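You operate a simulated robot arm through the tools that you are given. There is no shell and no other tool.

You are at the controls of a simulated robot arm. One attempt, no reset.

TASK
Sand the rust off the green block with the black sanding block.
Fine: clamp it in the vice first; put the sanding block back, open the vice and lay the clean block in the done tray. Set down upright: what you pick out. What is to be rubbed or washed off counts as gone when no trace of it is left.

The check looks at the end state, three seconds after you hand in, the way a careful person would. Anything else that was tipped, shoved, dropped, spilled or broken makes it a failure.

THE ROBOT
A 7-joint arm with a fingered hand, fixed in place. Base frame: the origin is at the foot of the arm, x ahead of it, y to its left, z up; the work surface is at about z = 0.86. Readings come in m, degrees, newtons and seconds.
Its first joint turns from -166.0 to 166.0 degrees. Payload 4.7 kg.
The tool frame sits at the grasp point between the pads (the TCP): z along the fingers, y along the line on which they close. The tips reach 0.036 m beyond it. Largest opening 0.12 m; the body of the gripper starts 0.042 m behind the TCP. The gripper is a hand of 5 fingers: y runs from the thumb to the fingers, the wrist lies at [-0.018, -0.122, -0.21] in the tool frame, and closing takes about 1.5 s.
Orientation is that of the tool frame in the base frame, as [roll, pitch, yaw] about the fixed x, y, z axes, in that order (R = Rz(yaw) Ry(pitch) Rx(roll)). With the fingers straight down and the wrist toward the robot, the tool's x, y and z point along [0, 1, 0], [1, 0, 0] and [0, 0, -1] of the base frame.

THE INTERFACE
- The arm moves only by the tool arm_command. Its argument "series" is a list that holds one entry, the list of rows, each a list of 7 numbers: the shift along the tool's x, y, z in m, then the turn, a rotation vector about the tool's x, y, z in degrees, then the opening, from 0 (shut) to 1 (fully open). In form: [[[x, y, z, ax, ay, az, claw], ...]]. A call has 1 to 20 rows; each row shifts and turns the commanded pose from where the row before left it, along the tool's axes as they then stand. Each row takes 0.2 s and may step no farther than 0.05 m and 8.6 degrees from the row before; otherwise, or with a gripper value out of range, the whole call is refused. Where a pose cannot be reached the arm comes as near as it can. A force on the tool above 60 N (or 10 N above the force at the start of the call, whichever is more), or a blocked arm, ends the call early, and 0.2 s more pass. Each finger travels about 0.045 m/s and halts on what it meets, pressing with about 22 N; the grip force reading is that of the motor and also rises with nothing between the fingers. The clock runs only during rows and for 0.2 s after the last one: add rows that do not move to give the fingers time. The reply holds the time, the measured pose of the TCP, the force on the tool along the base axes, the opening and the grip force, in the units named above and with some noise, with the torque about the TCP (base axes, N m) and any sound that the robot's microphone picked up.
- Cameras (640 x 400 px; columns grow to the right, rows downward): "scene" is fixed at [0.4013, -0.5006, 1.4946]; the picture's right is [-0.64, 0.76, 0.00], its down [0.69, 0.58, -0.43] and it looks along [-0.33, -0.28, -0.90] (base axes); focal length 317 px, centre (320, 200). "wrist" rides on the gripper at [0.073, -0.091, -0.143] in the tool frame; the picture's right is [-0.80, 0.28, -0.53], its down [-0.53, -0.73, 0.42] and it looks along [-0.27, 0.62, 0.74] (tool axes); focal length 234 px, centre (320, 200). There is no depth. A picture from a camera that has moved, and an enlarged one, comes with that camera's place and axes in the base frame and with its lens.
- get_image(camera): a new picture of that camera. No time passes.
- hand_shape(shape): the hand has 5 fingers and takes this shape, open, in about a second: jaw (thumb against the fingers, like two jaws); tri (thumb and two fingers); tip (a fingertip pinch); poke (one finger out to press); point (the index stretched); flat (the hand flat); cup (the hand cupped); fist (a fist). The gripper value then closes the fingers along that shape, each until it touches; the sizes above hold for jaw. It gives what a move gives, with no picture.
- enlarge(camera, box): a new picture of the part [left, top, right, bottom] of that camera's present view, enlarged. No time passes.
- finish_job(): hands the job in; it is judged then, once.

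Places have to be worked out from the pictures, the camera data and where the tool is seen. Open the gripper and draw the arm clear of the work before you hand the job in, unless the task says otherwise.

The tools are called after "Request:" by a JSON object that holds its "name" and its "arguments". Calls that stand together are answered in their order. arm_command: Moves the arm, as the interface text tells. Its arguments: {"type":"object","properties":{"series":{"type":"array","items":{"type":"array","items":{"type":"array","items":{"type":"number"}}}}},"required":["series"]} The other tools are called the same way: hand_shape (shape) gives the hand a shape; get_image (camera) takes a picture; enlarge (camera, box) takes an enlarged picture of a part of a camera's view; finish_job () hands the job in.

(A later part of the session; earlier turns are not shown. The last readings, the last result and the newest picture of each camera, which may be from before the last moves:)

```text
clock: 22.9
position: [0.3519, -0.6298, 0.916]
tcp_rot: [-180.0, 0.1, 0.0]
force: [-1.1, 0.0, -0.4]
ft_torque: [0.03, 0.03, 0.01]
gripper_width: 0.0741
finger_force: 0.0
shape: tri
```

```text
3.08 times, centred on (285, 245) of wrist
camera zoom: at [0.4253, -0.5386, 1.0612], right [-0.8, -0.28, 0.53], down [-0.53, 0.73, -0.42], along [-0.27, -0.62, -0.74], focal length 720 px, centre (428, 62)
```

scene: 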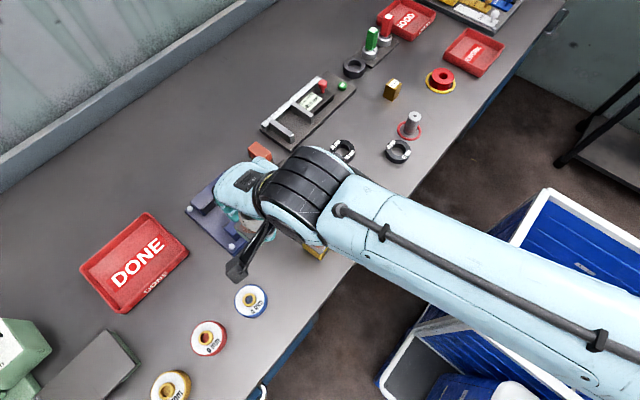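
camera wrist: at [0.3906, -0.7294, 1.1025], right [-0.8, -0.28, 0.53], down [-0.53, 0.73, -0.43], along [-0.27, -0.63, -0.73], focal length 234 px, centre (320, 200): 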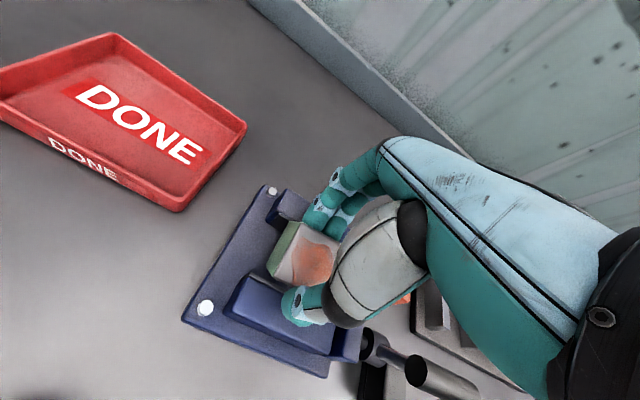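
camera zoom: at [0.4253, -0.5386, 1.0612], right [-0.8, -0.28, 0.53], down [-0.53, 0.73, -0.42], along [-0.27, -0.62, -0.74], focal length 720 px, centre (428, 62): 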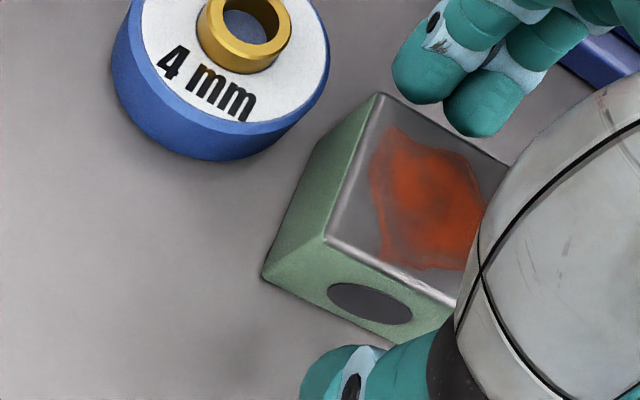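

The block settled flat on the table. To learn how far the "tri" fingertips really reach, I'll close the empty hand to about the block width over a free spot at (0.31, −0.69). Then I touch the table gently with it.

Request:
{"name": "arm_command", "arguments": {"series": [[[0, 0, -0.03, 0, 0, 0, 0.62], [0, 0, -0.04, 0, 0, 0, 0.62], [-0.021, 0.03, 0, 0, 0, 0, 0.45], [-0.021, 0.03, 0, 0, 0, 0, 0.37], [0, 0, 0, 0, 0, 0, 0.37], [0, 0, 0.04, 0, 0, 0, 0.37], [0, 0, 0.02, 0, 0, 0, 0.37], [0, 0, 0, 0, 0, 0, 0.37]]]}}

Request:
{"name": "get_image", "arguments": {"camera": "wrist"}}

Request:
{"name": "enlarge", "arguments": {"camera": "scene", "box": [200, 140, 340, 280]}}

```text
clock: 24.7
position: [0.3096, -0.6916, 0.9268]
tcp_rot: [-179.9, 0.0, 0.0]
force: [0.5, -0.9, -0.1]
ft_torque: [-0.02, 0.02, 0.02]
gripper_width: 0.0449
finger_force: 0.1
shape: tri
```

```text
taken
camera wrist: at [0.3837, -0.5986, 1.0707], right [-0.8, -0.28, 0.53], down [-0.53, 0.73, -0.42], along [-0.27, -0.62, -0.74], focal length 234 px, centre (320, 200)
```

wrist: 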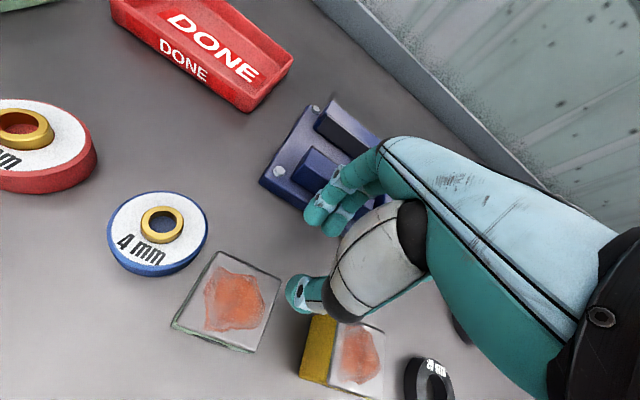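

```text
2.86 times, centred on (270, 210) of scene
camera zoom: at [0.4013, -0.5006, 1.4946], right [-0.64, 0.76, 0.0], down [0.69, 0.58, -0.43], along [-0.33, -0.28, -0.9], focal length 906 px, centre (463, 171)
```

zoom: 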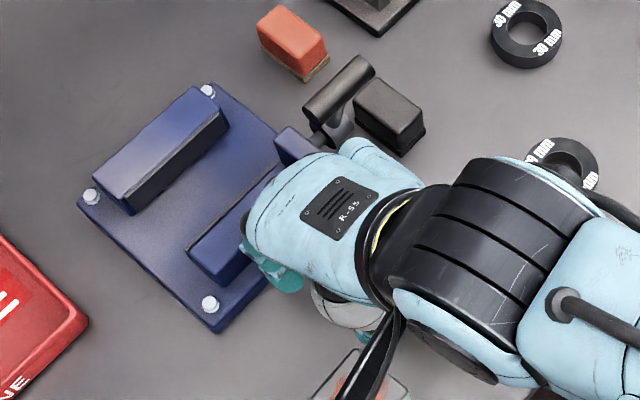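

I lower in small steps until the fingertips touch the table.

Request:
{"name": "arm_command", "arguments": {"series": [[[0, 0, 0.004, 0, 0, 0, 0.37], [0, 0, 0.004, 0, 0, 0, 0.37], [0, 0, 0, 0, 0, 0, 0.37]]]}}

Request:
{"name": "arm_command", "arguments": {"series": [[[0, 0, 0.004, 0, 0, 0, 0.37], [0, 0, 0, 0, 0, 0, 0.37]]]}}

Request:
{"name": "arm_command", "arguments": {"series": [[[0, 0, 0.004, 0, 0, 0, 0.37], [0, 0, 0, 0, 0, 0, 0.37]]]}}

Request:
{"name": "enlarge", "arguments": {"camera": "wrist", "box": [265, 160, 365, 330]}}

```text
clock: 25.5
position: [0.3095, -0.6908, 0.9178]
tcp_rot: [-179.9, -0.1, 0.0]
force: [0.7, 0.4, -0.5]
ft_torque: [-0.01, -0.03, 0.03]
gripper_width: 0.0445
finger_force: 0.0
shape: tri
```

```text
clock: 26.1
position: [0.3118, -0.691, 0.9151]
tcp_rot: [180.0, 0.1, 0.0]
force: [-0.2, -0.3, 0.3]
ft_torque: [-0.03, -0.01, 0.04]
gripper_width: 0.0449
finger_force: 0.1
shape: tri
```

```text
clock: 26.7
position: [0.3104, -0.692, 0.91]
tcp_rot: [180.0, 0.0, 0.0]
force: [0.2, -0.1, -0.5]
ft_torque: [0.0, 0.01, -0.03]
gripper_width: 0.0448
finger_force: 0.0
shape: tri
```

```text
2.35 times, centred on (315, 245) of wrist
camera zoom: at [0.3839, -0.6001, 1.0553], right [-0.8, -0.28, 0.53], down [-0.53, 0.73, -0.42], along [-0.27, -0.62, -0.74], focal length 551 px, centre (332, 94)
```

zoom: 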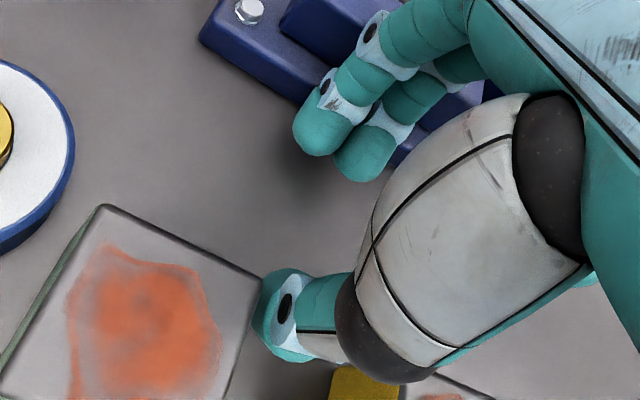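

Still no touch at z = 0.910, so the reach is under 0.05. I continue down in small steps.

Request:
{"name": "arm_command", "arguments": {"series": [[[0, 0, 0.004, 0, 0, 0, 0.37], [0, 0, 0, 0, 0, 0, 0.37]]]}}

Request:
{"name": "arm_command", "arguments": {"series": [[[0, 0, 0.004, 0, 0, 0, 0.37], [0, 0, 0, 0, 0, 0, 0.37]]]}}

Request:
{"name": "arm_command", "arguments": {"series": [[[0, 0, 0.003, 0, 0, 0, 0.37], [0, 0, 0, 0, 0, 0, 0.37]]]}}

```text
clock: 27.3
position: [0.3096, -0.6915, 0.9067]
tcp_rot: [-180.0, 0.0, 0.0]
force: [-0.2, -0.3, -0.5]
ft_torque: [0.05, -0.02, 0.02]
gripper_width: 0.0448
finger_force: 0.1
shape: tri
```

```text
clock: 27.9
position: [0.3093, -0.692, 0.9038]
tcp_rot: [180.0, 0.0, 0.0]
force: [-1.1, 2.7, 0.8]
ft_torque: [-0.07, -0.01, -0.06]
gripper_width: 0.0444
finger_force: 0.1
shape: tri
```

```text
clock: 28.5
position: [0.3086, -0.6917, 0.9]
tcp_rot: [179.9, 0.0, 0.0]
force: [0.4, 4.6, 9.1]
ft_torque: [-0.62, 0.08, -0.06]
gripper_width: 0.0441
finger_force: 0.1
shape: tri
```

The contact here (torque −0.62 N·m) comes from about y ≈ −0.765. So it's the outward-slanted fingers touching the moving jaw's outer edge rather than the table. That explains the earlier contact too, so I need a higher grip. I back off and try gripping the block with the TCP about 40 mm above its top.

Request:
{"name": "arm_command", "arguments": {"series": [[[0, 0, -0.04, 0, 0, 0, 0.45], [0, 0, -0.05, 0, 0, 0, 0.62], [0.022, -0.031, 0, 0, 0, 0, 0.62], [0.021, -0.031, 0, 0, 0, 0, 0.62], [0, 0, 0, 0, 0, 0, 0.62], [0, 0, 0.03, 0, 0, 0, 0.62], [0, 0, 0.013, 0, 0, 0, 0.62], [0, 0, 0, 0, 0, 0, 0.62]]]}}

Request:
{"name": "enlarge", "arguments": {"camera": "wrist", "box": [225, 160, 345, 310]}}

```text
clock: 30.3
position: [0.3542, -0.6271, 0.9468]
tcp_rot: [-180.0, 0.0, 0.0]
force: [0.5, -0.3, 0.0]
ft_torque: [-0.01, 0.0, 0.0]
gripper_width: 0.0741
finger_force: 0.1
shape: tri
```

```text
2.67 times, centred on (285, 235) of wrist
camera zoom: at [0.4273, -0.5357, 1.0906], right [-0.8, -0.28, 0.53], down [-0.53, 0.73, -0.42], along [-0.27, -0.62, -0.74], focal length 624 px, centre (413, 107)
```

zoom: 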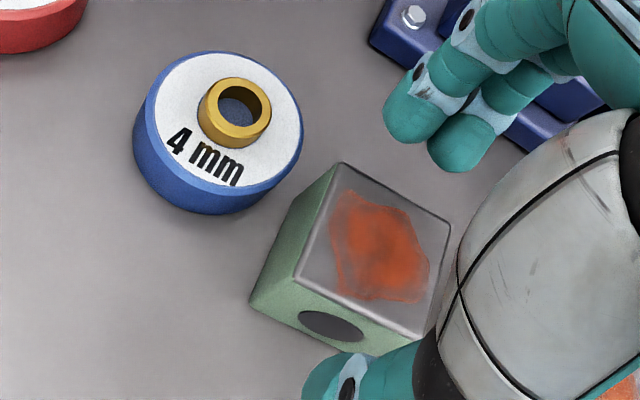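

The block is still square at centre (0.353, −0.6285). I close the fingers at this higher grip and read the width.

Request:
{"name": "arm_command", "arguments": {"series": [[[-0.001, 0.0015, 0, 0, 0, 0, 0.5], [0, 0, 0, 0, 0, 0, 0.4], [0, 0, 0, 0, 0, 0, 0.3], [0, 0, 0, 0, 0, 0, 0.3], [0, 0, 0, 0, 0, 0, 0.3]]]}}

Request:
{"name": "enlarge", "arguments": {"camera": "wrist", "box": [225, 160, 345, 310]}}

```text
clock: 31.5
position: [0.3523, -0.63, 0.9453]
tcp_rot: [-180.0, 0.1, 0.0]
force: [1.2, 0.6, 0.1]
ft_torque: [0.01, 0.0, 0.0]
gripper_width: 0.0365
finger_force: 0.1
shape: tri
```

```text
2.67 times, centred on (285, 235) of wrist
camera zoom: at [0.4256, -0.5381, 1.0907], right [-0.8, -0.28, 0.53], down [-0.53, 0.73, -0.42], along [-0.27, -0.62, -0.74], focal length 624 px, centre (413, 107)
```

zoom: 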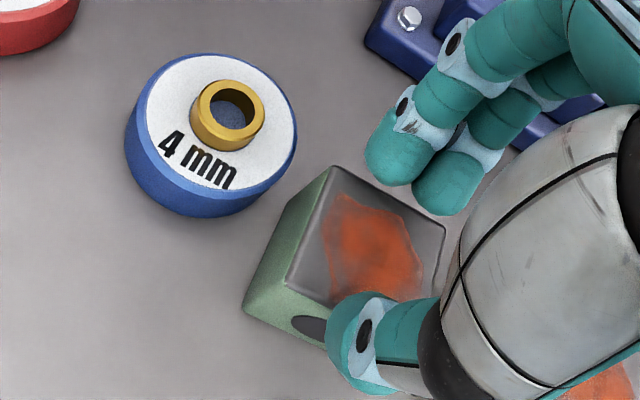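

At this height the fingers closed past the block width without touching, so the tip reach really is about 36 mm. The earlier contact fits the block's lower −y edge catching the fixed jaw's top edge: the jaw face must be a few mm nearer than I thought. I open, raise, and take a careful second look at the vice from a closer vantage.

Request:
{"name": "arm_command", "arguments": {"series": [[[0, 0, 0, 0, 0, 0, 0.5], [0, 0, 0, 0, 0, 0, 0.67], [0, 0, -0.04, 0, 0, 0, 0.67], [0, 0, -0.045, 0, 0, 0, 0.67], [-0.045, 0.01, -0.01, 0, 0, 0, 0.67], [-0.045, 0.01, -0.01, 0, 0, 0, 0.67], [-0.045, 0.01, 0, 0, 0, 0, 0.67], [0, 0, 0, 0, 0, 0, 0.67]]]}}

Request:
{"name": "get_image", "arguments": {"camera": "wrist"}}

Request:
{"name": "enlarge", "arguments": {"camera": "wrist", "box": [190, 90, 330, 220]}}

```text
clock: 33.3
position: [0.2127, -0.6605, 1.0499]
tcp_rot: [180.0, 0.0, 0.0]
force: [-0.4, -0.2, 0.5]
ft_torque: [0.0, -0.01, 0.0]
gripper_width: 0.0801
finger_force: 0.0
shape: tri
```

```text
taken
camera wrist: at [0.2867, -0.5683, 1.1952], right [-0.8, -0.28, 0.53], down [-0.53, 0.73, -0.42], along [-0.27, -0.62, -0.74], focal length 234 px, centre (320, 200)
```

wrist: 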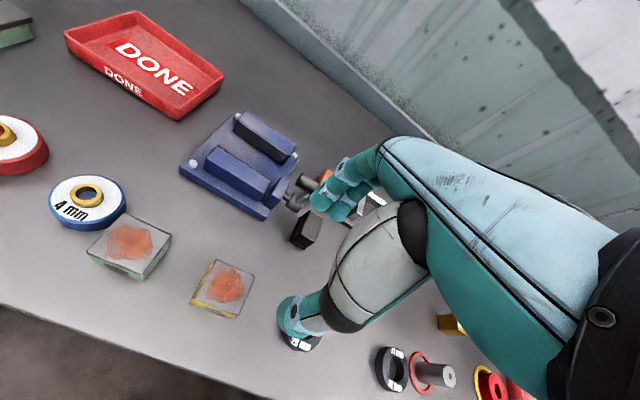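

```text
3.08 times, centred on (260, 155) of wrist
camera zoom: at [0.2867, -0.5683, 1.1952], right [-0.8, -0.28, 0.53], down [-0.53, 0.73, -0.42], along [-0.27, -0.62, -0.74], focal length 720 px, centre (505, 338)
```

zoom: 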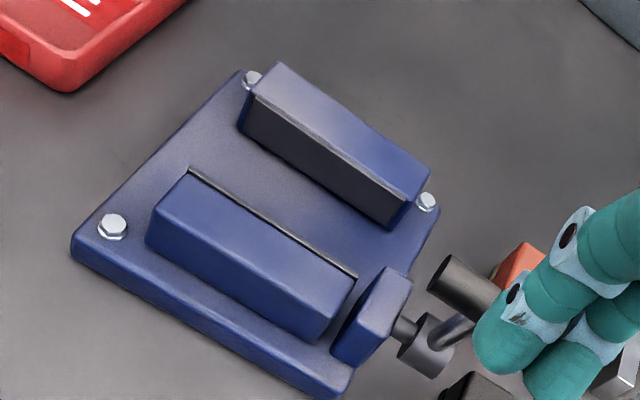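

The jaw faces measure y ≈ −0.8555 and −0.793 again, so the block had about 8 mm clearance each side and should not have caught. I need to see the closed fingers' real profile, so I move to a place where the scene camera sees the hand from the side, closed to block width.

Request:
{"name": "arm_command", "arguments": {"series": [[[-0.03, -0.03, -0.02, 0, 0, 0, 0.5], [-0.03, -0.03, -0.02, 0, 0, 0, 0.38], [-0.03, -0.03, -0.01, 0, 0, 0, 0.38], [0, 0, 0, 0, 0, 0, 0.38], [0, 0, 0, 0, 0, 0, 0.38]]]}}

Request:
{"name": "enlarge", "arguments": {"camera": "scene", "box": [340, 40, 520, 220]}}

Request:
{"name": "enlarge", "arguments": {"camera": "wrist", "box": [230, 140, 430, 360]}}

```text
clock: 34.5
position: [0.1274, -0.5716, 1.1027]
tcp_rot: [180.0, -0.1, -0.1]
force: [0.3, 0.0, -0.3]
ft_torque: [-0.03, 0.01, 0.01]
gripper_width: 0.046
finger_force: 0.0
shape: tri
```

```text
2.22 times, centred on (430, 130) of scene
camera zoom: at [0.4013, -0.5006, 1.4946], right [-0.64, 0.76, 0.0], down [0.69, 0.58, -0.43], along [-0.33, -0.28, -0.9], focal length 704 px, centre (76, 356)
```

zoom: 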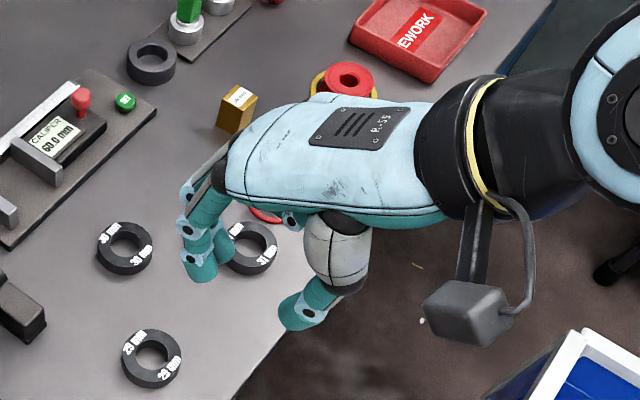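

```text
1.82 times, centred on (330, 250) of wrist
camera zoom: at [0.2002, -0.4798, 1.2476], right [-0.8, -0.28, 0.53], down [-0.53, 0.73, -0.42], along [-0.27, -0.62, -0.74], focal length 426 px, centre (302, 109)
```

zoom: 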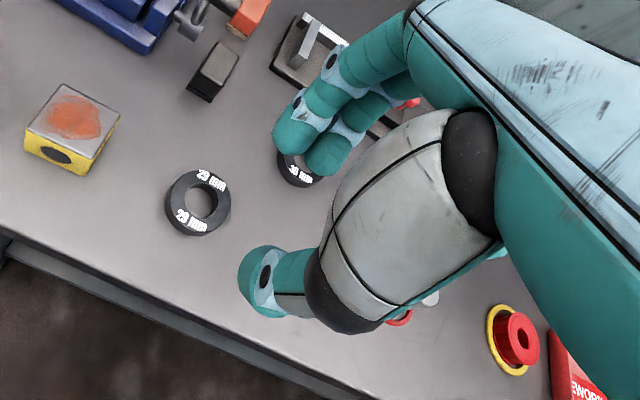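

The side view confirms normal fingertip reach. Re-checking the earlier evidence, the block was pushed up about 12 mm in the grip and tilted. So its −y bottom edge really sat on the fixed jaw's top, and my jaw-face estimate must be off by several mm. With the arm clear I measure the jaws again in a high zoom of the scene view.

Request:
{"name": "enlarge", "arguments": {"camera": "scene", "box": [180, 160, 240, 220]}}

Request:
{"name": "enlarge", "arguments": {"camera": "scene", "box": [215, 165, 290, 240]}}

```text
6.67 times, centred on (210, 190) of scene
camera zoom: at [0.4013, -0.5006, 1.4946], right [-0.64, 0.76, 0.0], down [0.69, 0.58, -0.43], along [-0.33, -0.28, -0.9], focal length 2113 px, centre (1053, 267)
```

zoom: 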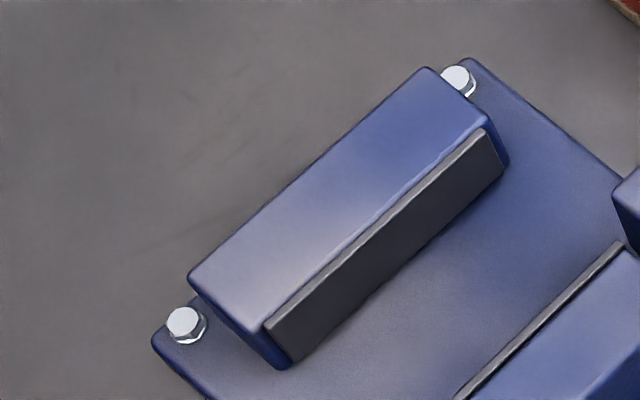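

```text
5.33 times, centred on (252, 202) of scene
camera zoom: at [0.4013, -0.5006, 1.4946], right [-0.64, 0.76, 0.0], down [0.69, 0.58, -0.43], along [-0.33, -0.28, -0.9], focal length 1691 px, centre (680, 187)
```

zoom: 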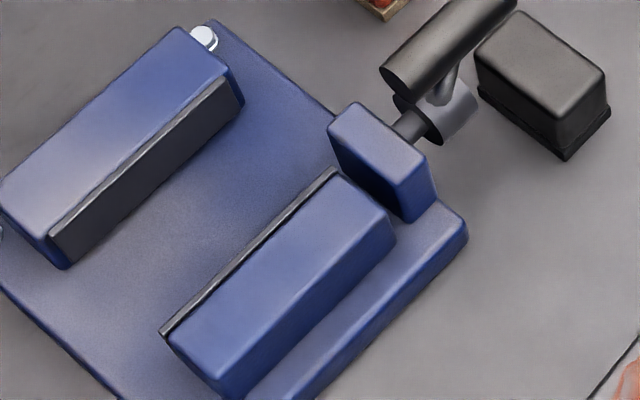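

The scene view also puts the pad faces at y ≈ −0.854 and −0.793 (gap ≈ 0.061, centre −0.8235). So I'll redo it slowly: a slightly deeper grip, a few mm toward +y, and a descent in small steps with force checks. First I return above the green block.

Request:
{"name": "arm_command", "arguments": {"series": [[[0.045, 0.011, 0, 0, 0, 0, 0.5], [0.045, 0.011, 0, 0, 0, 0, 0.62], [0.045, 0.012, 0, 0, 0, 0, 0.62], [0.045, 0.012, 0, 0, 0, 0, 0.62], [0.045, 0.011, 0.01, 0, 0, 0, 0.62], [0, 0, 0.04, 0, 0, 0, 0.62], [0, 0, 0.045, 0, 0, 0, 0.62], [0, 0, 0.04, 0, 0, 0, 0.62], [0, 0, 0, 0, 0, 0, 0.62]]]}}

Request:
{"name": "enlarge", "arguments": {"camera": "wrist", "box": [225, 160, 345, 310]}}

```text
clock: 36.5
position: [0.3523, -0.629, 0.9644]
tcp_rot: [179.9, 0.0, 0.0]
force: [0.3, -0.4, 0.4]
ft_torque: [0.01, 0.03, 0.02]
gripper_width: 0.074
finger_force: 0.0
shape: tri
```

```text
2.67 times, centred on (285, 235) of wrist
camera zoom: at [0.426, -0.5377, 1.1103], right [-0.8, -0.28, 0.53], down [-0.53, 0.73, -0.42], along [-0.27, -0.62, -0.74], focal length 624 px, centre (413, 107)
```

zoom: 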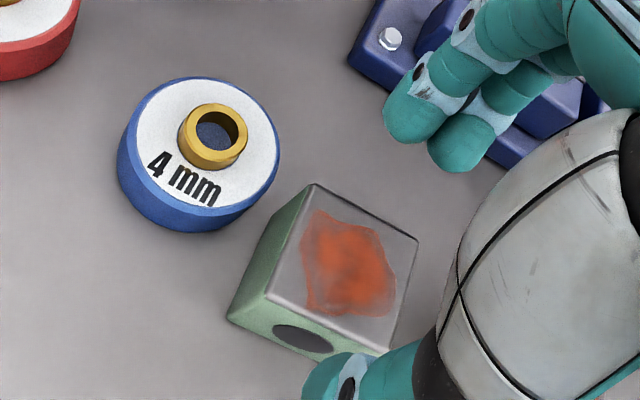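

Positioned over the block. I lower to z ≈ 0.9275 and grip.

Request:
{"name": "arm_command", "arguments": {"series": [[[0, 0, 0.02, 0, 0, 0, 0.62], [0, 0, 0.017, 0, 0, 0, 0.62], [0, 0, 0, 0, 0, 0, 0.5], [0, 0, 0, 0, 0, 0, 0.4], [0, 0, 0, 0, 0, 0, 0.3], [0, 0, 0, 0, 0, 0, 0.2], [0, 0, 0, 0, 0, 0, 0.2], [0, 0, 0, 0, 0, 0, 0.2]]]}}

Request:
{"name": "arm_command", "arguments": {"series": [[[0, 0, -0.015, 0, 0, 0, 0.2], [0, 0, -0.025, 0, 0, 0, 0.2], [0, 0, -0.035, 0, 0, 0, 0.2], [0, 0, 0, 0, 0, 0, 0.2]]]}}

Request:
{"name": "enlarge", "arguments": {"camera": "wrist", "box": [225, 160, 345, 310]}}

```text
clock: 38.3
position: [0.351, -0.6257, 0.9295]
tcp_rot: [-180.0, 0.1, 0.0]
force: [-1.0, 0.5, 0.5]
ft_torque: [0.0, 0.0, 0.0]
gripper_width: 0.0431
finger_force: 22.2
shape: tri
```

```text
clock: 39.3
position: [0.3523, -0.627, 0.9999]
tcp_rot: [-180.0, 0.0, 0.0]
force: [0.2, 0.2, -4.0]
ft_torque: [-0.01, 0.01, -0.01]
gripper_width: 0.0431
finger_force: 21.7
shape: tri
```

```text
2.67 times, centred on (285, 235) of wrist
camera zoom: at [0.4262, -0.535, 1.1457], right [-0.8, -0.28, 0.53], down [-0.53, 0.73, -0.42], along [-0.27, -0.62, -0.74], focal length 624 px, centre (413, 107)
```

zoom: 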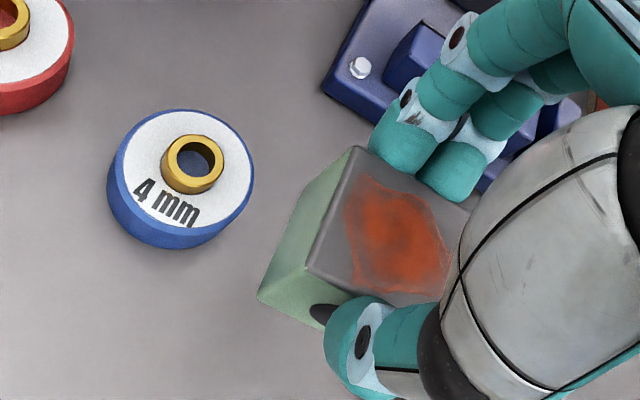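

Gripped and level: block centre about (+2, +1) mm from the TCP. I carry it over the vice aiming the TCP at (0.316, −0.8215), then verify before lowering.

Request:
{"name": "arm_command", "arguments": {"series": [[[-0.0072, 0.0389, 0, 0, 0, 0, 0.2], [-0.0072, 0.0389, 0, 0, 0, 0, 0.2], [-0.0072, 0.0389, 0, 0, 0, 0, 0.2], [-0.0072, 0.0389, 0, 0, 0, 0, 0.2], [-0.0072, 0.0389, 0, 0, 0, 0, 0.2], [0, 0, 0, 0, 0, 0, 0.2], [0, 0, 0, 0, 0, 0, 0.2]]]}}

Request:
{"name": "enlarge", "arguments": {"camera": "wrist", "box": [195, 180, 345, 350]}}

```text
clock: 40.9
position: [0.3179, -0.8223, 1.0033]
tcp_rot: [-179.9, 0.0, -0.1]
force: [0.1, 0.1, -4.4]
ft_torque: [-0.02, 0.0, -0.01]
gripper_width: 0.0429
finger_force: 21.8
shape: tri
```

```text
2.35 times, centred on (270, 265) of wrist
camera zoom: at [0.3914, -0.7316, 1.1475], right [-0.8, -0.28, 0.53], down [-0.53, 0.73, -0.42], along [-0.27, -0.62, -0.74], focal length 551 px, centre (438, 47)
```

zoom: 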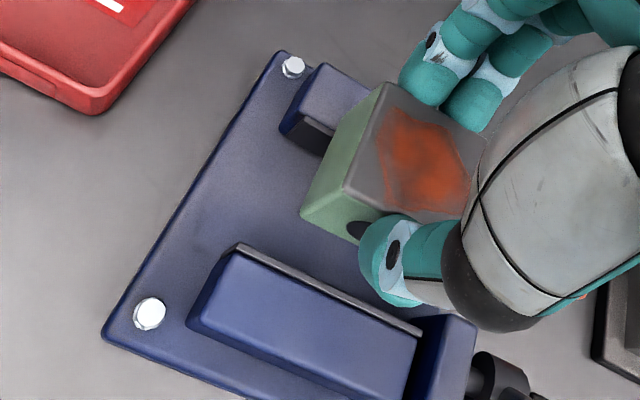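

From this view the gap runs −0.854…−0.790 and the block's bottom spans about −0.849…−0.803, so I shift 3 mm toward +y and descend to just above jaw height.

Request:
{"name": "arm_command", "arguments": {"series": [[[0, -0.003, 0.01, 0, 0, 0, 0.2], [0, 0, 0.01, 0, 0, 0, 0.2], [0, 0, 0.006, 0, 0, 0, 0.2], [0, 0, 0, 0, 0, 0, 0.2]]]}}

Request:
{"name": "enlarge", "arguments": {"camera": "wrist", "box": [195, 180, 345, 350]}}

```text
clock: 41.9
position: [0.3173, -0.8187, 0.9795]
tcp_rot: [-180.0, 0.0, -0.1]
force: [0.9, 0.1, -3.7]
ft_torque: [-0.02, -0.04, -0.02]
gripper_width: 0.0427
finger_force: 21.9
shape: tri
```

```text
2.35 times, centred on (270, 265) of wrist
camera zoom: at [0.3905, -0.7279, 1.1233], right [-0.8, -0.28, 0.53], down [-0.53, 0.73, -0.42], along [-0.27, -0.62, -0.74], focal length 551 px, centre (438, 47)
```

zoom: 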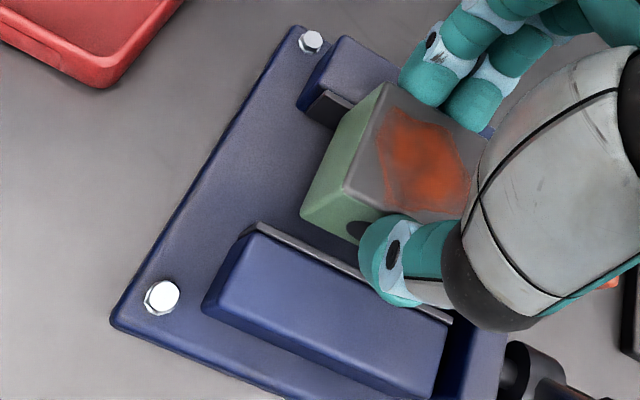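

Level and free so far. I continue down in 4 mm steps while checking the force.

Request:
{"name": "arm_command", "arguments": {"series": [[[0, 0, 0.004, 0, 0, 0, 0.2], [0, 0, 0.004, 0, 0, 0, 0.2], [0, 0, 0, 0, 0, 0, 0.2]]]}}

Request:
{"name": "arm_command", "arguments": {"series": [[[0, 0, 0.004, 0, 0, 0, 0.2], [0, 0, 0, 0, 0, 0, 0.2]]]}}

Request:
{"name": "enlarge", "arguments": {"camera": "wrist", "box": [195, 180, 345, 350]}}

```text
clock: 42.7
position: [0.3169, -0.8185, 0.9712]
tcp_rot: [180.0, 0.0, -0.1]
force: [0.5, 0.9, -4.6]
ft_torque: [0.01, 0.01, 0.04]
gripper_width: 0.0428
finger_force: 22.1
shape: tri
```

```text
clock: 43.3
position: [0.3158, -0.8187, 0.9657]
tcp_rot: [180.0, 0.0, 0.0]
force: [0.0, 0.5, -3.4]
ft_torque: [-0.04, -0.02, -0.01]
gripper_width: 0.0426
finger_force: 22.4
shape: tri
```

```text
2.35 times, centred on (270, 265) of wrist
camera zoom: at [0.3894, -0.7269, 1.1107], right [-0.8, -0.28, 0.53], down [-0.53, 0.73, -0.42], along [-0.27, -0.62, -0.74], focal length 551 px, centre (438, 47)
```

zoom: 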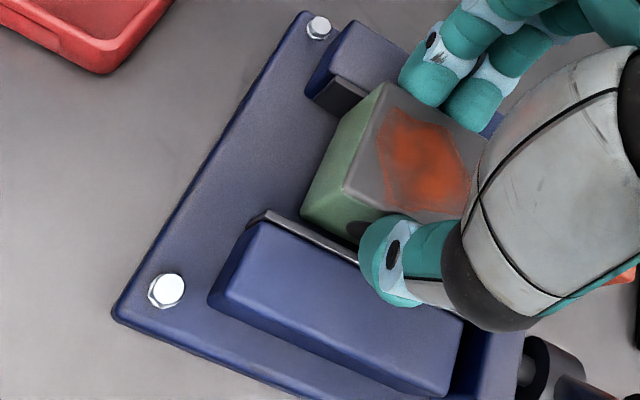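

The block's bottom is now below the jaw tops and still free. I keep going down.

Request:
{"name": "arm_command", "arguments": {"series": [[[0, 0, 0.004, 0, 0, 0, 0.2], [0, 0, 0, 0, 0, 0, 0.2]]]}}

Request:
{"name": "arm_command", "arguments": {"series": [[[0, 0, 0.004, 0, 0, 0, 0.2], [0, 0, 0, 0, 0, 0, 0.2]]]}}

Request:
{"name": "enlarge", "arguments": {"camera": "wrist", "box": [195, 180, 345, 350]}}

```text
clock: 43.9
position: [0.3151, -0.819, 0.9609]
tcp_rot: [-180.0, -0.1, 0.0]
force: [0.2, -0.4, -3.8]
ft_torque: [0.01, 0.01, 0.01]
gripper_width: 0.0427
finger_force: 22.3
shape: tri
```

```text
clock: 44.5
position: [0.316, -0.8187, 0.9579]
tcp_rot: [-180.0, -0.1, 0.0]
force: [-0.3, -0.3, -3.4]
ft_torque: [0.0, 0.01, 0.0]
gripper_width: 0.043
finger_force: 22.1
shape: tri
```

```text
2.35 times, centred on (270, 265) of wrist
camera zoom: at [0.3892, -0.7272, 1.1027], right [-0.8, -0.28, 0.53], down [-0.53, 0.73, -0.42], along [-0.27, -0.62, -0.74], focal length 551 px, centre (438, 47)
```

zoom: 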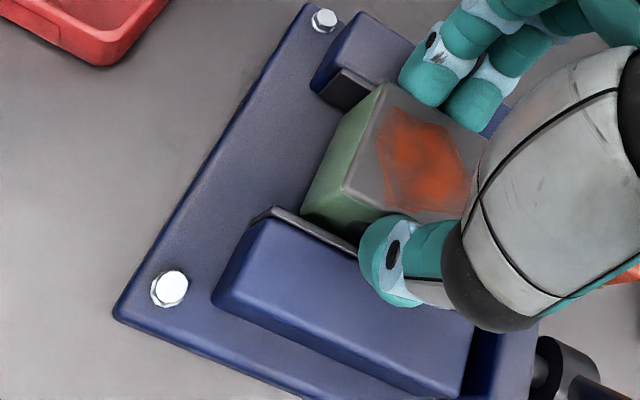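

No contact where it collided before, so the shift was right. A few more small steps to the plate.

Request:
{"name": "arm_command", "arguments": {"series": [[[0, 0, 0.004, 0, 0, 0, 0.2], [0, 0, 0, 0, 0, 0, 0.2]]]}}

Request:
{"name": "arm_command", "arguments": {"series": [[[0, 0, 0.004, 0, 0, 0, 0.2], [0, 0, 0, 0, 0, 0, 0.2]]]}}

Request:
{"name": "enlarge", "arguments": {"camera": "wrist", "box": [195, 180, 345, 350]}}

```text
clock: 45.1
position: [0.3147, -0.8186, 0.9525]
tcp_rot: [-180.0, -0.1, 0.0]
force: [0.0, 0.9, -3.6]
ft_torque: [0.03, 0.02, -0.04]
gripper_width: 0.0427
finger_force: 22.2
shape: tri
```

```text
clock: 45.7
position: [0.3148, -0.8188, 0.95]
tcp_rot: [179.9, -0.1, 0.0]
force: [-0.7, -0.3, -4.3]
ft_torque: [-0.02, -0.04, -0.01]
gripper_width: 0.0429
finger_force: 21.9
shape: tri
```

```text
2.35 times, centred on (270, 265) of wrist
camera zoom: at [0.3885, -0.727, 1.0949], right [-0.8, -0.28, 0.53], down [-0.53, 0.73, -0.42], along [-0.27, -0.62, -0.74], focal length 551 px, centre (438, 47)
```

zoom: 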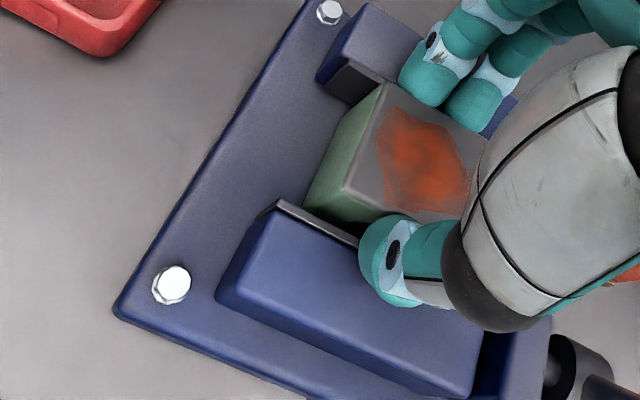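

Still free at 0.950. I go down 3 mm at a time now.

Request:
{"name": "arm_command", "arguments": {"series": [[[0, 0, 0.003, 0, 0, 0, 0.2], [0, 0, 0, 0, 0, 0, 0.2]]]}}

Request:
{"name": "arm_command", "arguments": {"series": [[[0, 0, 0.003, 0, 0, 0, 0.2], [0, 0, 0, 0, 0, 0, 0.2]]]}}

```text
clock: 46.3
position: [0.3141, -0.8195, 0.95]
tcp_rot: [179.9, -0.1, 0.0]
force: [0.7, 2.6, 5.6]
ft_torque: [0.41, -0.08, 0.01]
gripper_width: 0.0428
finger_force: 22.2
shape: tri
```

```text
clock: 46.9
position: [0.3139, -0.8176, 0.9497]
tcp_rot: [179.6, -0.1, 0.0]
force: [1.5, 4.1, 24.0]
ft_torque: [1.07, -0.17, -0.04]
gripper_width: 0.0433
finger_force: 22.0
shape: tri
```

The thumb has now touched the moving jaw's top (torque +1.07 → contact at y ≈ −0.785), with the block's bottom about 5 mm above the plate. That's a small enough drop: I ease off 4 mm of command and open slowly.

Request:
{"name": "arm_command", "arguments": {"series": [[[0, 0, -0.004, 0, 0, 0, 0.2], [0, 0, 0, 0, 0, 0, 0.2], [0, 0, 0, 0, 0, 0, 0.38], [0, 0, 0, 0, 0, 0, 0.42], [0, 0, 0, 0, 0, 0, 0.46], [0, 0, 0, 0, 0, 0, 0.5], [0, 0, 0, 0, 0, 0, 0.5]]]}}

Request:
{"name": "enlarge", "arguments": {"camera": "wrist", "box": [195, 180, 345, 350]}}

```text
clock: 48.5
position: [0.3143, -0.8188, 0.949]
tcp_rot: [-179.9, 0.1, -0.1]
force: [-0.1, -0.6, 9.6]
ft_torque: [0.06, -0.01, 0.01]
gripper_width: 0.0564
finger_force: 0.1
shape: tri
```

```text
2.35 times, centred on (270, 265) of wrist
camera zoom: at [0.3878, -0.7264, 1.0933], right [-0.8, -0.28, 0.53], down [-0.53, 0.73, -0.42], along [-0.27, -0.62, -0.74], focal length 551 px, centre (438, 47)
```

zoom: 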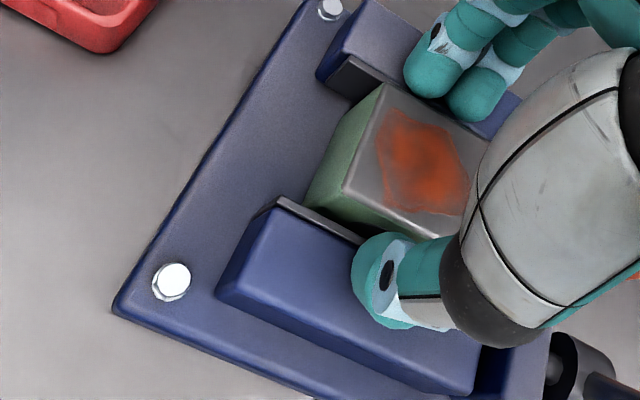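

Released; the block stands between the jaws with its image unchanged. I raise and open further, then look.

Request:
{"name": "arm_command", "arguments": {"series": [[[0, 0, -0.006, 0, 0, 0, 0.55], [0, 0, -0.01, 0, 0, 0, 0.62], [0, 0, -0.03, 0, 0, 0, 0.67], [0, 0, -0.035, 0, 0, 0, 0.67], [0, 0, 0, 0, 0, 0, 0.67]]]}}

Request:
{"name": "enlarge", "arguments": {"camera": "wrist", "box": [195, 180, 345, 350]}}

```text
clock: 49.7
position: [0.316, -0.8161, 1.0294]
tcp_rot: [179.9, 0.1, 0.0]
force: [0.3, 0.3, -0.4]
ft_torque: [-0.02, -0.01, 0.03]
gripper_width: 0.0803
finger_force: 0.0
shape: tri
```

```text
2.35 times, centred on (270, 265) of wrist
camera zoom: at [0.39, -0.7259, 1.1744], right [-0.8, -0.28, 0.53], down [-0.53, 0.73, -0.42], along [-0.27, -0.62, -0.74], focal length 551 px, centre (438, 47)
```

zoom: 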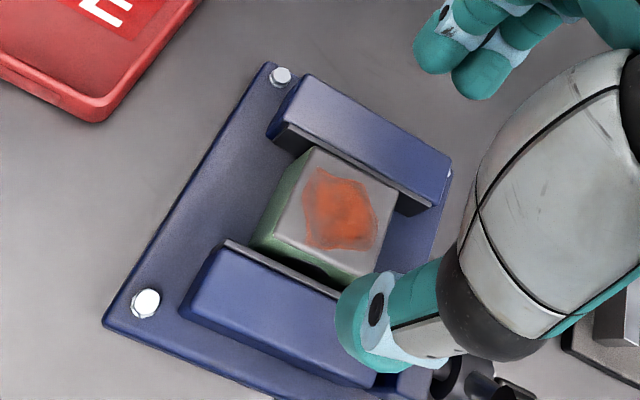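

The green block now stands upright between the jaws. Next is the lever: I move to hover over the lever bar (≈ [0.217, −0.766, 0.97]) with the hand open to straddle it.

Request:
{"name": "arm_command", "arguments": {"series": [[[0, 0, -0.035, 0, 0, 0, 0.62], [-0.033, -0.017, 0, 0, 0, 0, 0.62], [-0.033, -0.017, 0, 0, 0, 0, 0.62], [-0.033, -0.016, 0, 0, 0, 0, 0.62], [0, 0, 0, 0, 0, 0, 0.62]]]}}

Request:
{"name": "get_image", "arguments": {"camera": "wrist"}}

Request:
{"name": "enlarge", "arguments": {"camera": "wrist", "box": [190, 170, 350, 350]}}

Request:
{"name": "enlarge", "arguments": {"camera": "scene", "box": [180, 110, 340, 260]}}

```text
clock: 50.9
position: [0.2179, -0.7678, 1.0629]
tcp_rot: [180.0, 0.1, -0.1]
force: [-0.4, 0.4, 0.1]
ft_torque: [0.01, 0.01, -0.01]
gripper_width: 0.0748
finger_force: 0.0
shape: tri
```

```text
taken
camera wrist: at [0.2915, -0.6764, 1.2082], right [-0.8, -0.28, 0.53], down [-0.53, 0.73, -0.42], along [-0.27, -0.62, -0.74], focal length 234 px, centre (320, 200)
```

wrist: 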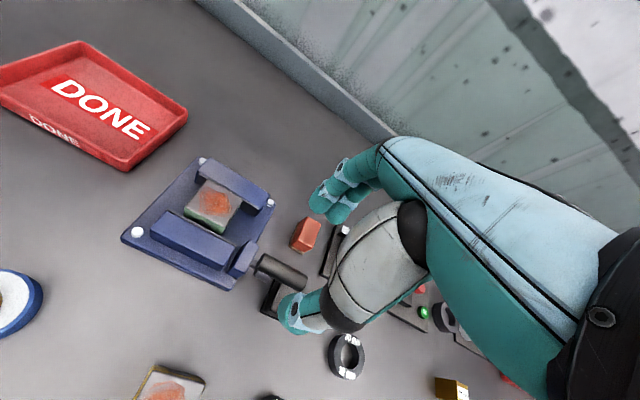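

```text
2.22 times, centred on (270, 260) of wrist
camera zoom: at [0.2915, -0.6764, 1.2082], right [-0.8, -0.28, 0.53], down [-0.53, 0.73, -0.42], along [-0.27, -0.62, -0.74], focal length 520 px, centre (431, 67)
```

zoom: 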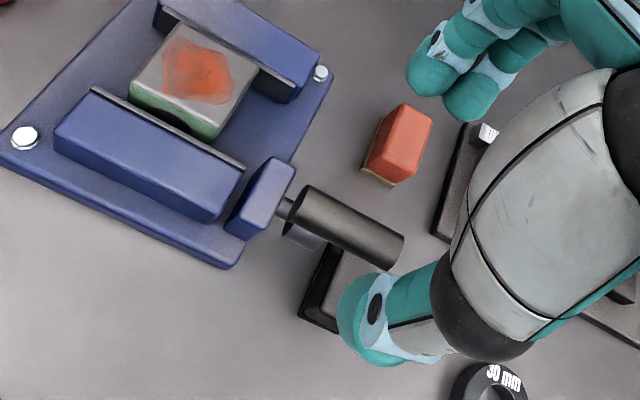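

```text
2.67 times, centred on (260, 185) of scene
camera zoom: at [0.4013, -0.5006, 1.4946], right [-0.64, 0.76, 0.0], down [0.69, 0.58, -0.43], along [-0.33, -0.28, -0.9], focal length 845 px, centre (480, 240)
```

zoom: 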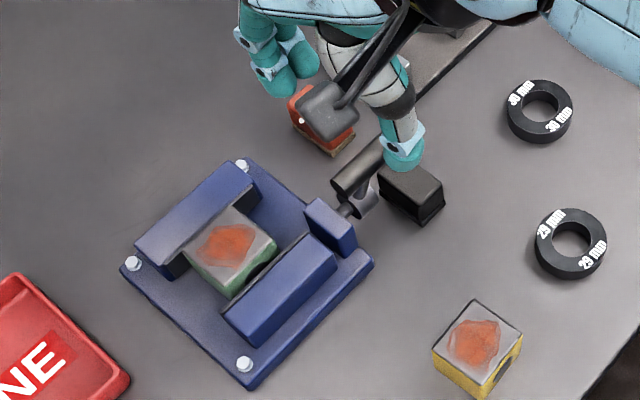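

The bar is centred between thumb and fingers (bar y ≈ −0.765). I lower so the fingertips straddle it and close onto it.

Request:
{"name": "arm_command", "arguments": {"series": [[[-0.002, 0, 0.035, 0, 0, 0, 0.62], [0, 0, 0.025, 0, 0, 0, 0.62], [0, 0, 0.015, 0, 0, 0, 0.62], [0, 0, 0, 0, 0, 0, 0.62]]]}}

Request:
{"name": "enlarge", "arguments": {"camera": "wrist", "box": [190, 170, 350, 350]}}

```text
clock: 51.9
position: [0.2131, -0.7705, 0.9908]
tcp_rot: [-179.9, 0.0, 0.1]
force: [-0.1, -0.3, -0.8]
ft_torque: [-0.02, 0.02, 0.03]
gripper_width: 0.075
finger_force: 0.1
shape: tri
```

```text
2.22 times, centred on (270, 260) of wrist
camera zoom: at [0.2863, -0.678, 1.1353], right [-0.8, -0.28, 0.53], down [-0.53, 0.73, -0.42], along [-0.27, -0.62, -0.74], focal length 520 px, centre (431, 67)
```

zoom: 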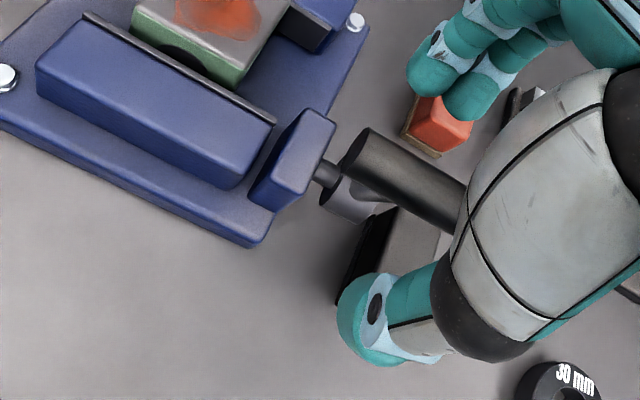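

The bar is between thumb and fingers. I lower 6 mm more and close loosely around it (opening ≈ 0.024).

Request:
{"name": "arm_command", "arguments": {"series": [[[0, -0.003, 0.006, 0, 0, 0, 0.62], [0, 0, 0, 0, 0, 0, 0.45], [0, 0, 0, 0, 0, 0, 0.3], [0, 0, 0, 0, 0, 0, 0.2], [0, 0, 0, 0, 0, 0, 0.2], [0, 0, 0, 0, 0, 0, 0.2]]]}}

Request:
{"name": "enlarge", "arguments": {"camera": "wrist", "box": [190, 170, 350, 350]}}

```text
clock: 53.3
position: [0.2139, -0.768, 0.9843]
tcp_rot: [-180.0, -0.1, 0.0]
force: [-0.6, 0.0, -0.6]
ft_torque: [-0.01, -0.03, -0.02]
gripper_width: 0.0243
finger_force: 0.0
shape: tri
```

```text
2.22 times, centred on (270, 260) of wrist
camera zoom: at [0.2862, -0.6748, 1.1297], right [-0.8, -0.28, 0.53], down [-0.53, 0.73, -0.42], along [-0.27, -0.62, -0.74], focal length 520 px, centre (431, 67)
```

zoom: 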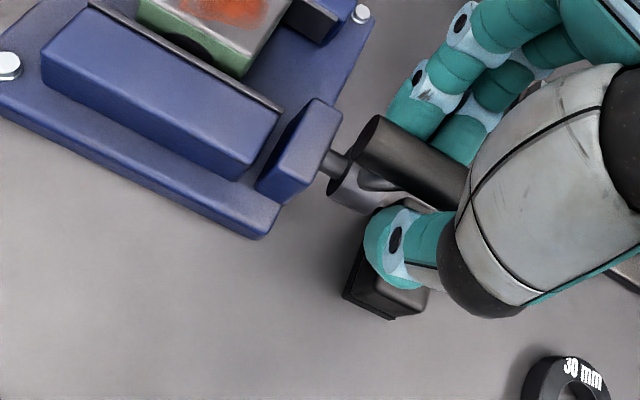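

The bar is caged. I test gently: pull toward +y by 15 mm and watch the force and jaw.

Request:
{"name": "arm_command", "arguments": {"series": [[[0, -0.005, 0, 0, 0, 0, 0.2], [0, -0.005, 0, 0, 0, 0, 0.2], [0, -0.005, 0, 0, 0, 0, 0.2], [0, 0, 0, 0, 0, 0, 0.2]]]}}

Request:
{"name": "enlarge", "arguments": {"camera": "wrist", "box": [190, 170, 350, 350]}}

Request:
{"name": "enlarge", "arguments": {"camera": "scene", "box": [180, 110, 340, 260]}}

```text
clock: 54.3
position: [0.2138, -0.7513, 0.9834]
tcp_rot: [180.0, 0.0, 0.0]
force: [-0.9, -1.2, 0.0]
ft_torque: [0.01, -0.02, 0.03]
gripper_width: 0.0247
finger_force: 0.1
shape: tri
```

```text
2.22 times, centred on (270, 260) of wrist
camera zoom: at [0.2874, -0.6599, 1.128], right [-0.8, -0.28, 0.53], down [-0.53, 0.73, -0.42], along [-0.27, -0.62, -0.74], focal length 520 px, centre (431, 67)
```

zoom: 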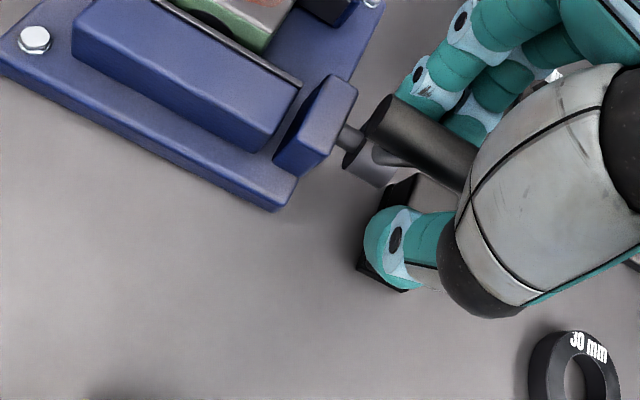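

```text
2.67 times, centred on (260, 185) of scene
camera zoom: at [0.4013, -0.5006, 1.4946], right [-0.64, 0.76, 0.0], down [0.69, 0.58, -0.43], along [-0.33, -0.28, -0.9], focal length 845 px, centre (480, 240)
```

zoom: 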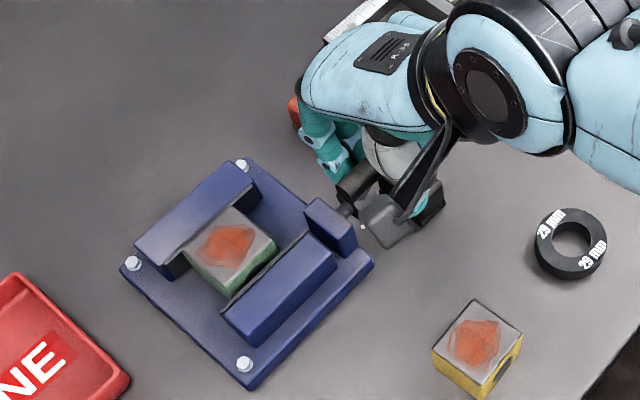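

Barely any force yet (the finger is only just reaching the bar). I pull a further 10 mm toward +y.

Request:
{"name": "arm_command", "arguments": {"series": [[[0, -0.005, 0, 0, 0, 0, 0.2], [0, -0.005, 0, 0, 0, 0, 0.2], [0, 0, 0, 0, 0, 0, 0.2]]]}}

Request:
{"name": "enlarge", "arguments": {"camera": "wrist", "box": [190, 170, 350, 350]}}

Request:
{"name": "enlarge", "arguments": {"camera": "scene", "box": [180, 110, 340, 260]}}

```text
clock: 55.1
position: [0.2155, -0.7417, 0.9842]
tcp_rot: [-180.0, 0.1, 0.1]
force: [0.9, -1.8, 0.0]
ft_torque: [-0.05, -0.02, -0.02]
gripper_width: 0.0247
finger_force: 0.0
shape: tri
```

```text
2.22 times, centred on (270, 260) of wrist
camera zoom: at [0.2892, -0.6497, 1.1276], right [-0.8, -0.28, 0.53], down [-0.53, 0.73, -0.42], along [-0.27, -0.62, -0.74], focal length 520 px, centre (431, 67)
```

zoom: 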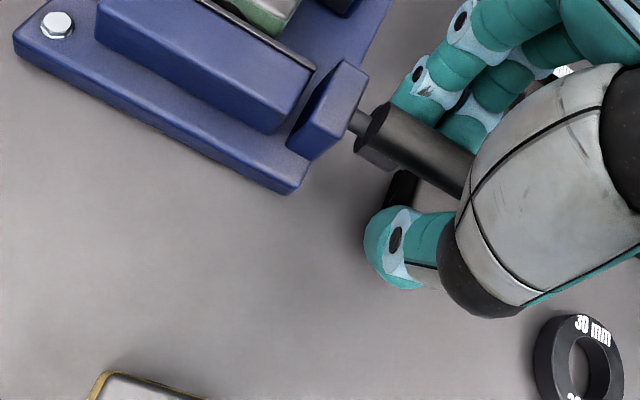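

```text
2.67 times, centred on (260, 185) of scene
camera zoom: at [0.4013, -0.5006, 1.4946], right [-0.64, 0.76, 0.0], down [0.69, 0.58, -0.43], along [-0.33, -0.28, -0.9], focal length 845 px, centre (480, 240)
```

zoom: 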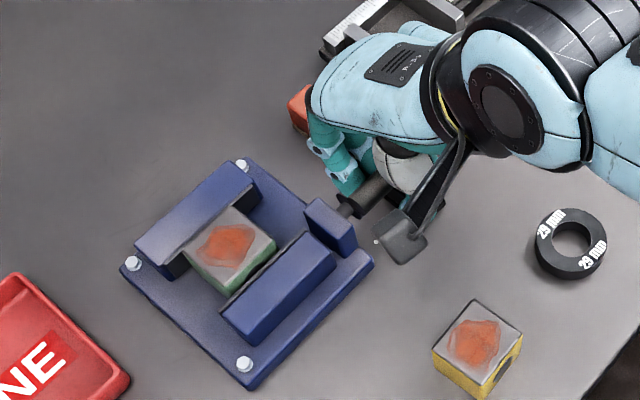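

The lever follows freely toward +y (bar now ≈ y −0.748, lever ≈ 24° from vertical) with hardly any force. I continue another 13 mm and watch whether the jaw moves.

Request:
{"name": "arm_command", "arguments": {"series": [[[0, -0.005, 0, 0, 0, 0, 0.2], [0, -0.005, 0, 0, 0, 0, 0.2], [0, -0.004, 0, 0, 0, 0, 0.2], [0, 0, 0, 0, 0, 0, 0.2]]]}}

Request:
{"name": "enlarge", "arguments": {"camera": "wrist", "box": [190, 170, 350, 350]}}

Request:
{"name": "enlarge", "arguments": {"camera": "scene", "box": [180, 110, 340, 260]}}

```text
clock: 56.1
position: [0.2147, -0.7257, 0.9812]
tcp_rot: [-180.0, 0.0, 0.0]
force: [2.0, -0.9, -0.3]
ft_torque: [-0.03, -0.03, 0.0]
gripper_width: 0.0247
finger_force: 0.0
shape: tri
```

```text
2.22 times, centred on (270, 260) of wrist
camera zoom: at [0.2885, -0.634, 1.1266], right [-0.8, -0.28, 0.53], down [-0.53, 0.73, -0.42], along [-0.27, -0.62, -0.74], focal length 520 px, centre (431, 67)
```

zoom: 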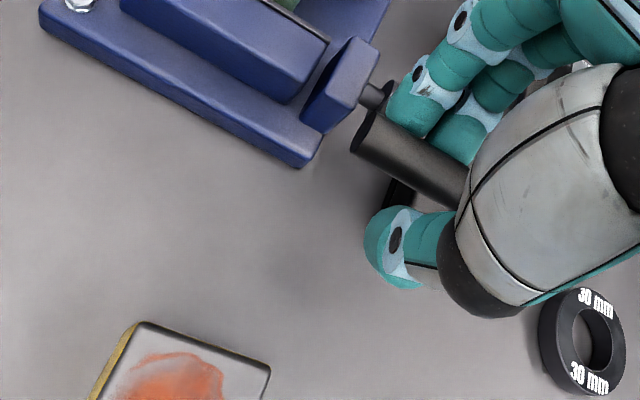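

```text
2.67 times, centred on (260, 185) of scene
camera zoom: at [0.4013, -0.5006, 1.4946], right [-0.64, 0.76, 0.0], down [0.69, 0.58, -0.43], along [-0.33, -0.28, -0.9], focal length 845 px, centre (480, 240)
```

zoom: 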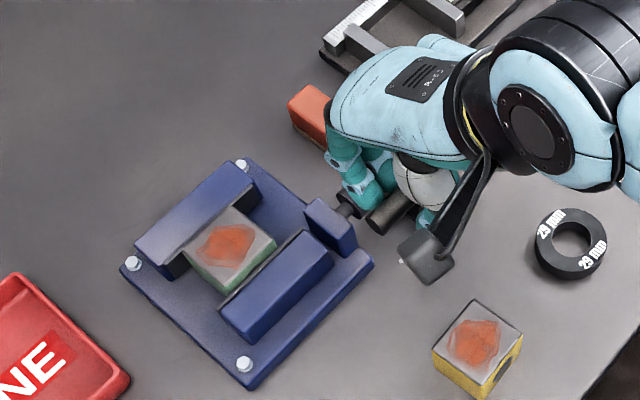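

The jaw has started to close (moved ~2 mm toward the block) with the lever at ≈ 39°, so +y/down is the clamping direction. I open, lift over the bar, and make closed fingertips to push it down from above.

Request:
{"name": "arm_command", "arguments": {"series": [[[0, 0, 0, 0, 0, 0, 0.4], [0, 0, 0, 0, 0, 0, 0.5], [0, 0, -0.02, 0, 0, 0, 0.5], [0, 0, -0.025, 0, 0, 0, 0.4], [0, 0.012, 0, 0, 0, 0, 0.2], [0, 0, 0, 0, 0, 0, 0.05], [0, 0, 0, 0, 0, 0, 0.0], [0, 0, 0, 0, 0, 0, 0.0], [0, 0, 0, 0, 0, 0, 0.0]]]}}

Request:
{"name": "enlarge", "arguments": {"camera": "wrist", "box": [190, 170, 350, 350]}}

Request:
{"name": "enlarge", "arguments": {"camera": "scene", "box": [180, 110, 340, 260]}}

```text
clock: 58.1
position: [0.2143, -0.7377, 1.0282]
tcp_rot: [180.0, 0.0, 0.1]
force: [0.2, -0.5, 0.2]
ft_torque: [0.01, -0.01, -0.03]
gripper_width: 0.0
finger_force: 22.1
shape: tri
```

```text
2.22 times, centred on (270, 260) of wrist
camera zoom: at [0.2885, -0.6469, 1.173], right [-0.8, -0.28, 0.53], down [-0.53, 0.73, -0.42], along [-0.27, -0.62, -0.74], focal length 520 px, centre (431, 67)
```

zoom: 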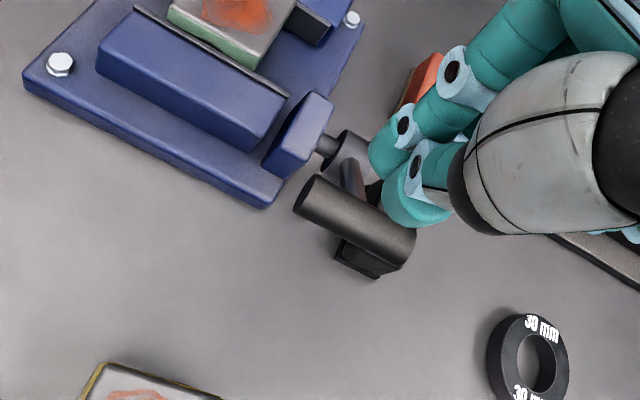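

```text
2.67 times, centred on (260, 185) of scene
camera zoom: at [0.4013, -0.5006, 1.4946], right [-0.64, 0.76, 0.0], down [0.69, 0.58, -0.43], along [-0.33, -0.28, -0.9], focal length 845 px, centre (480, 240)
```

zoom: 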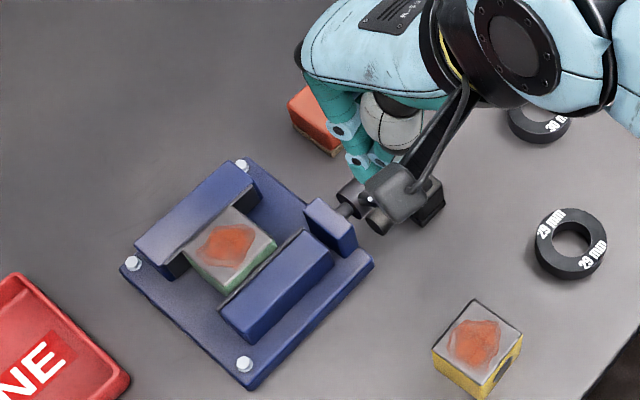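

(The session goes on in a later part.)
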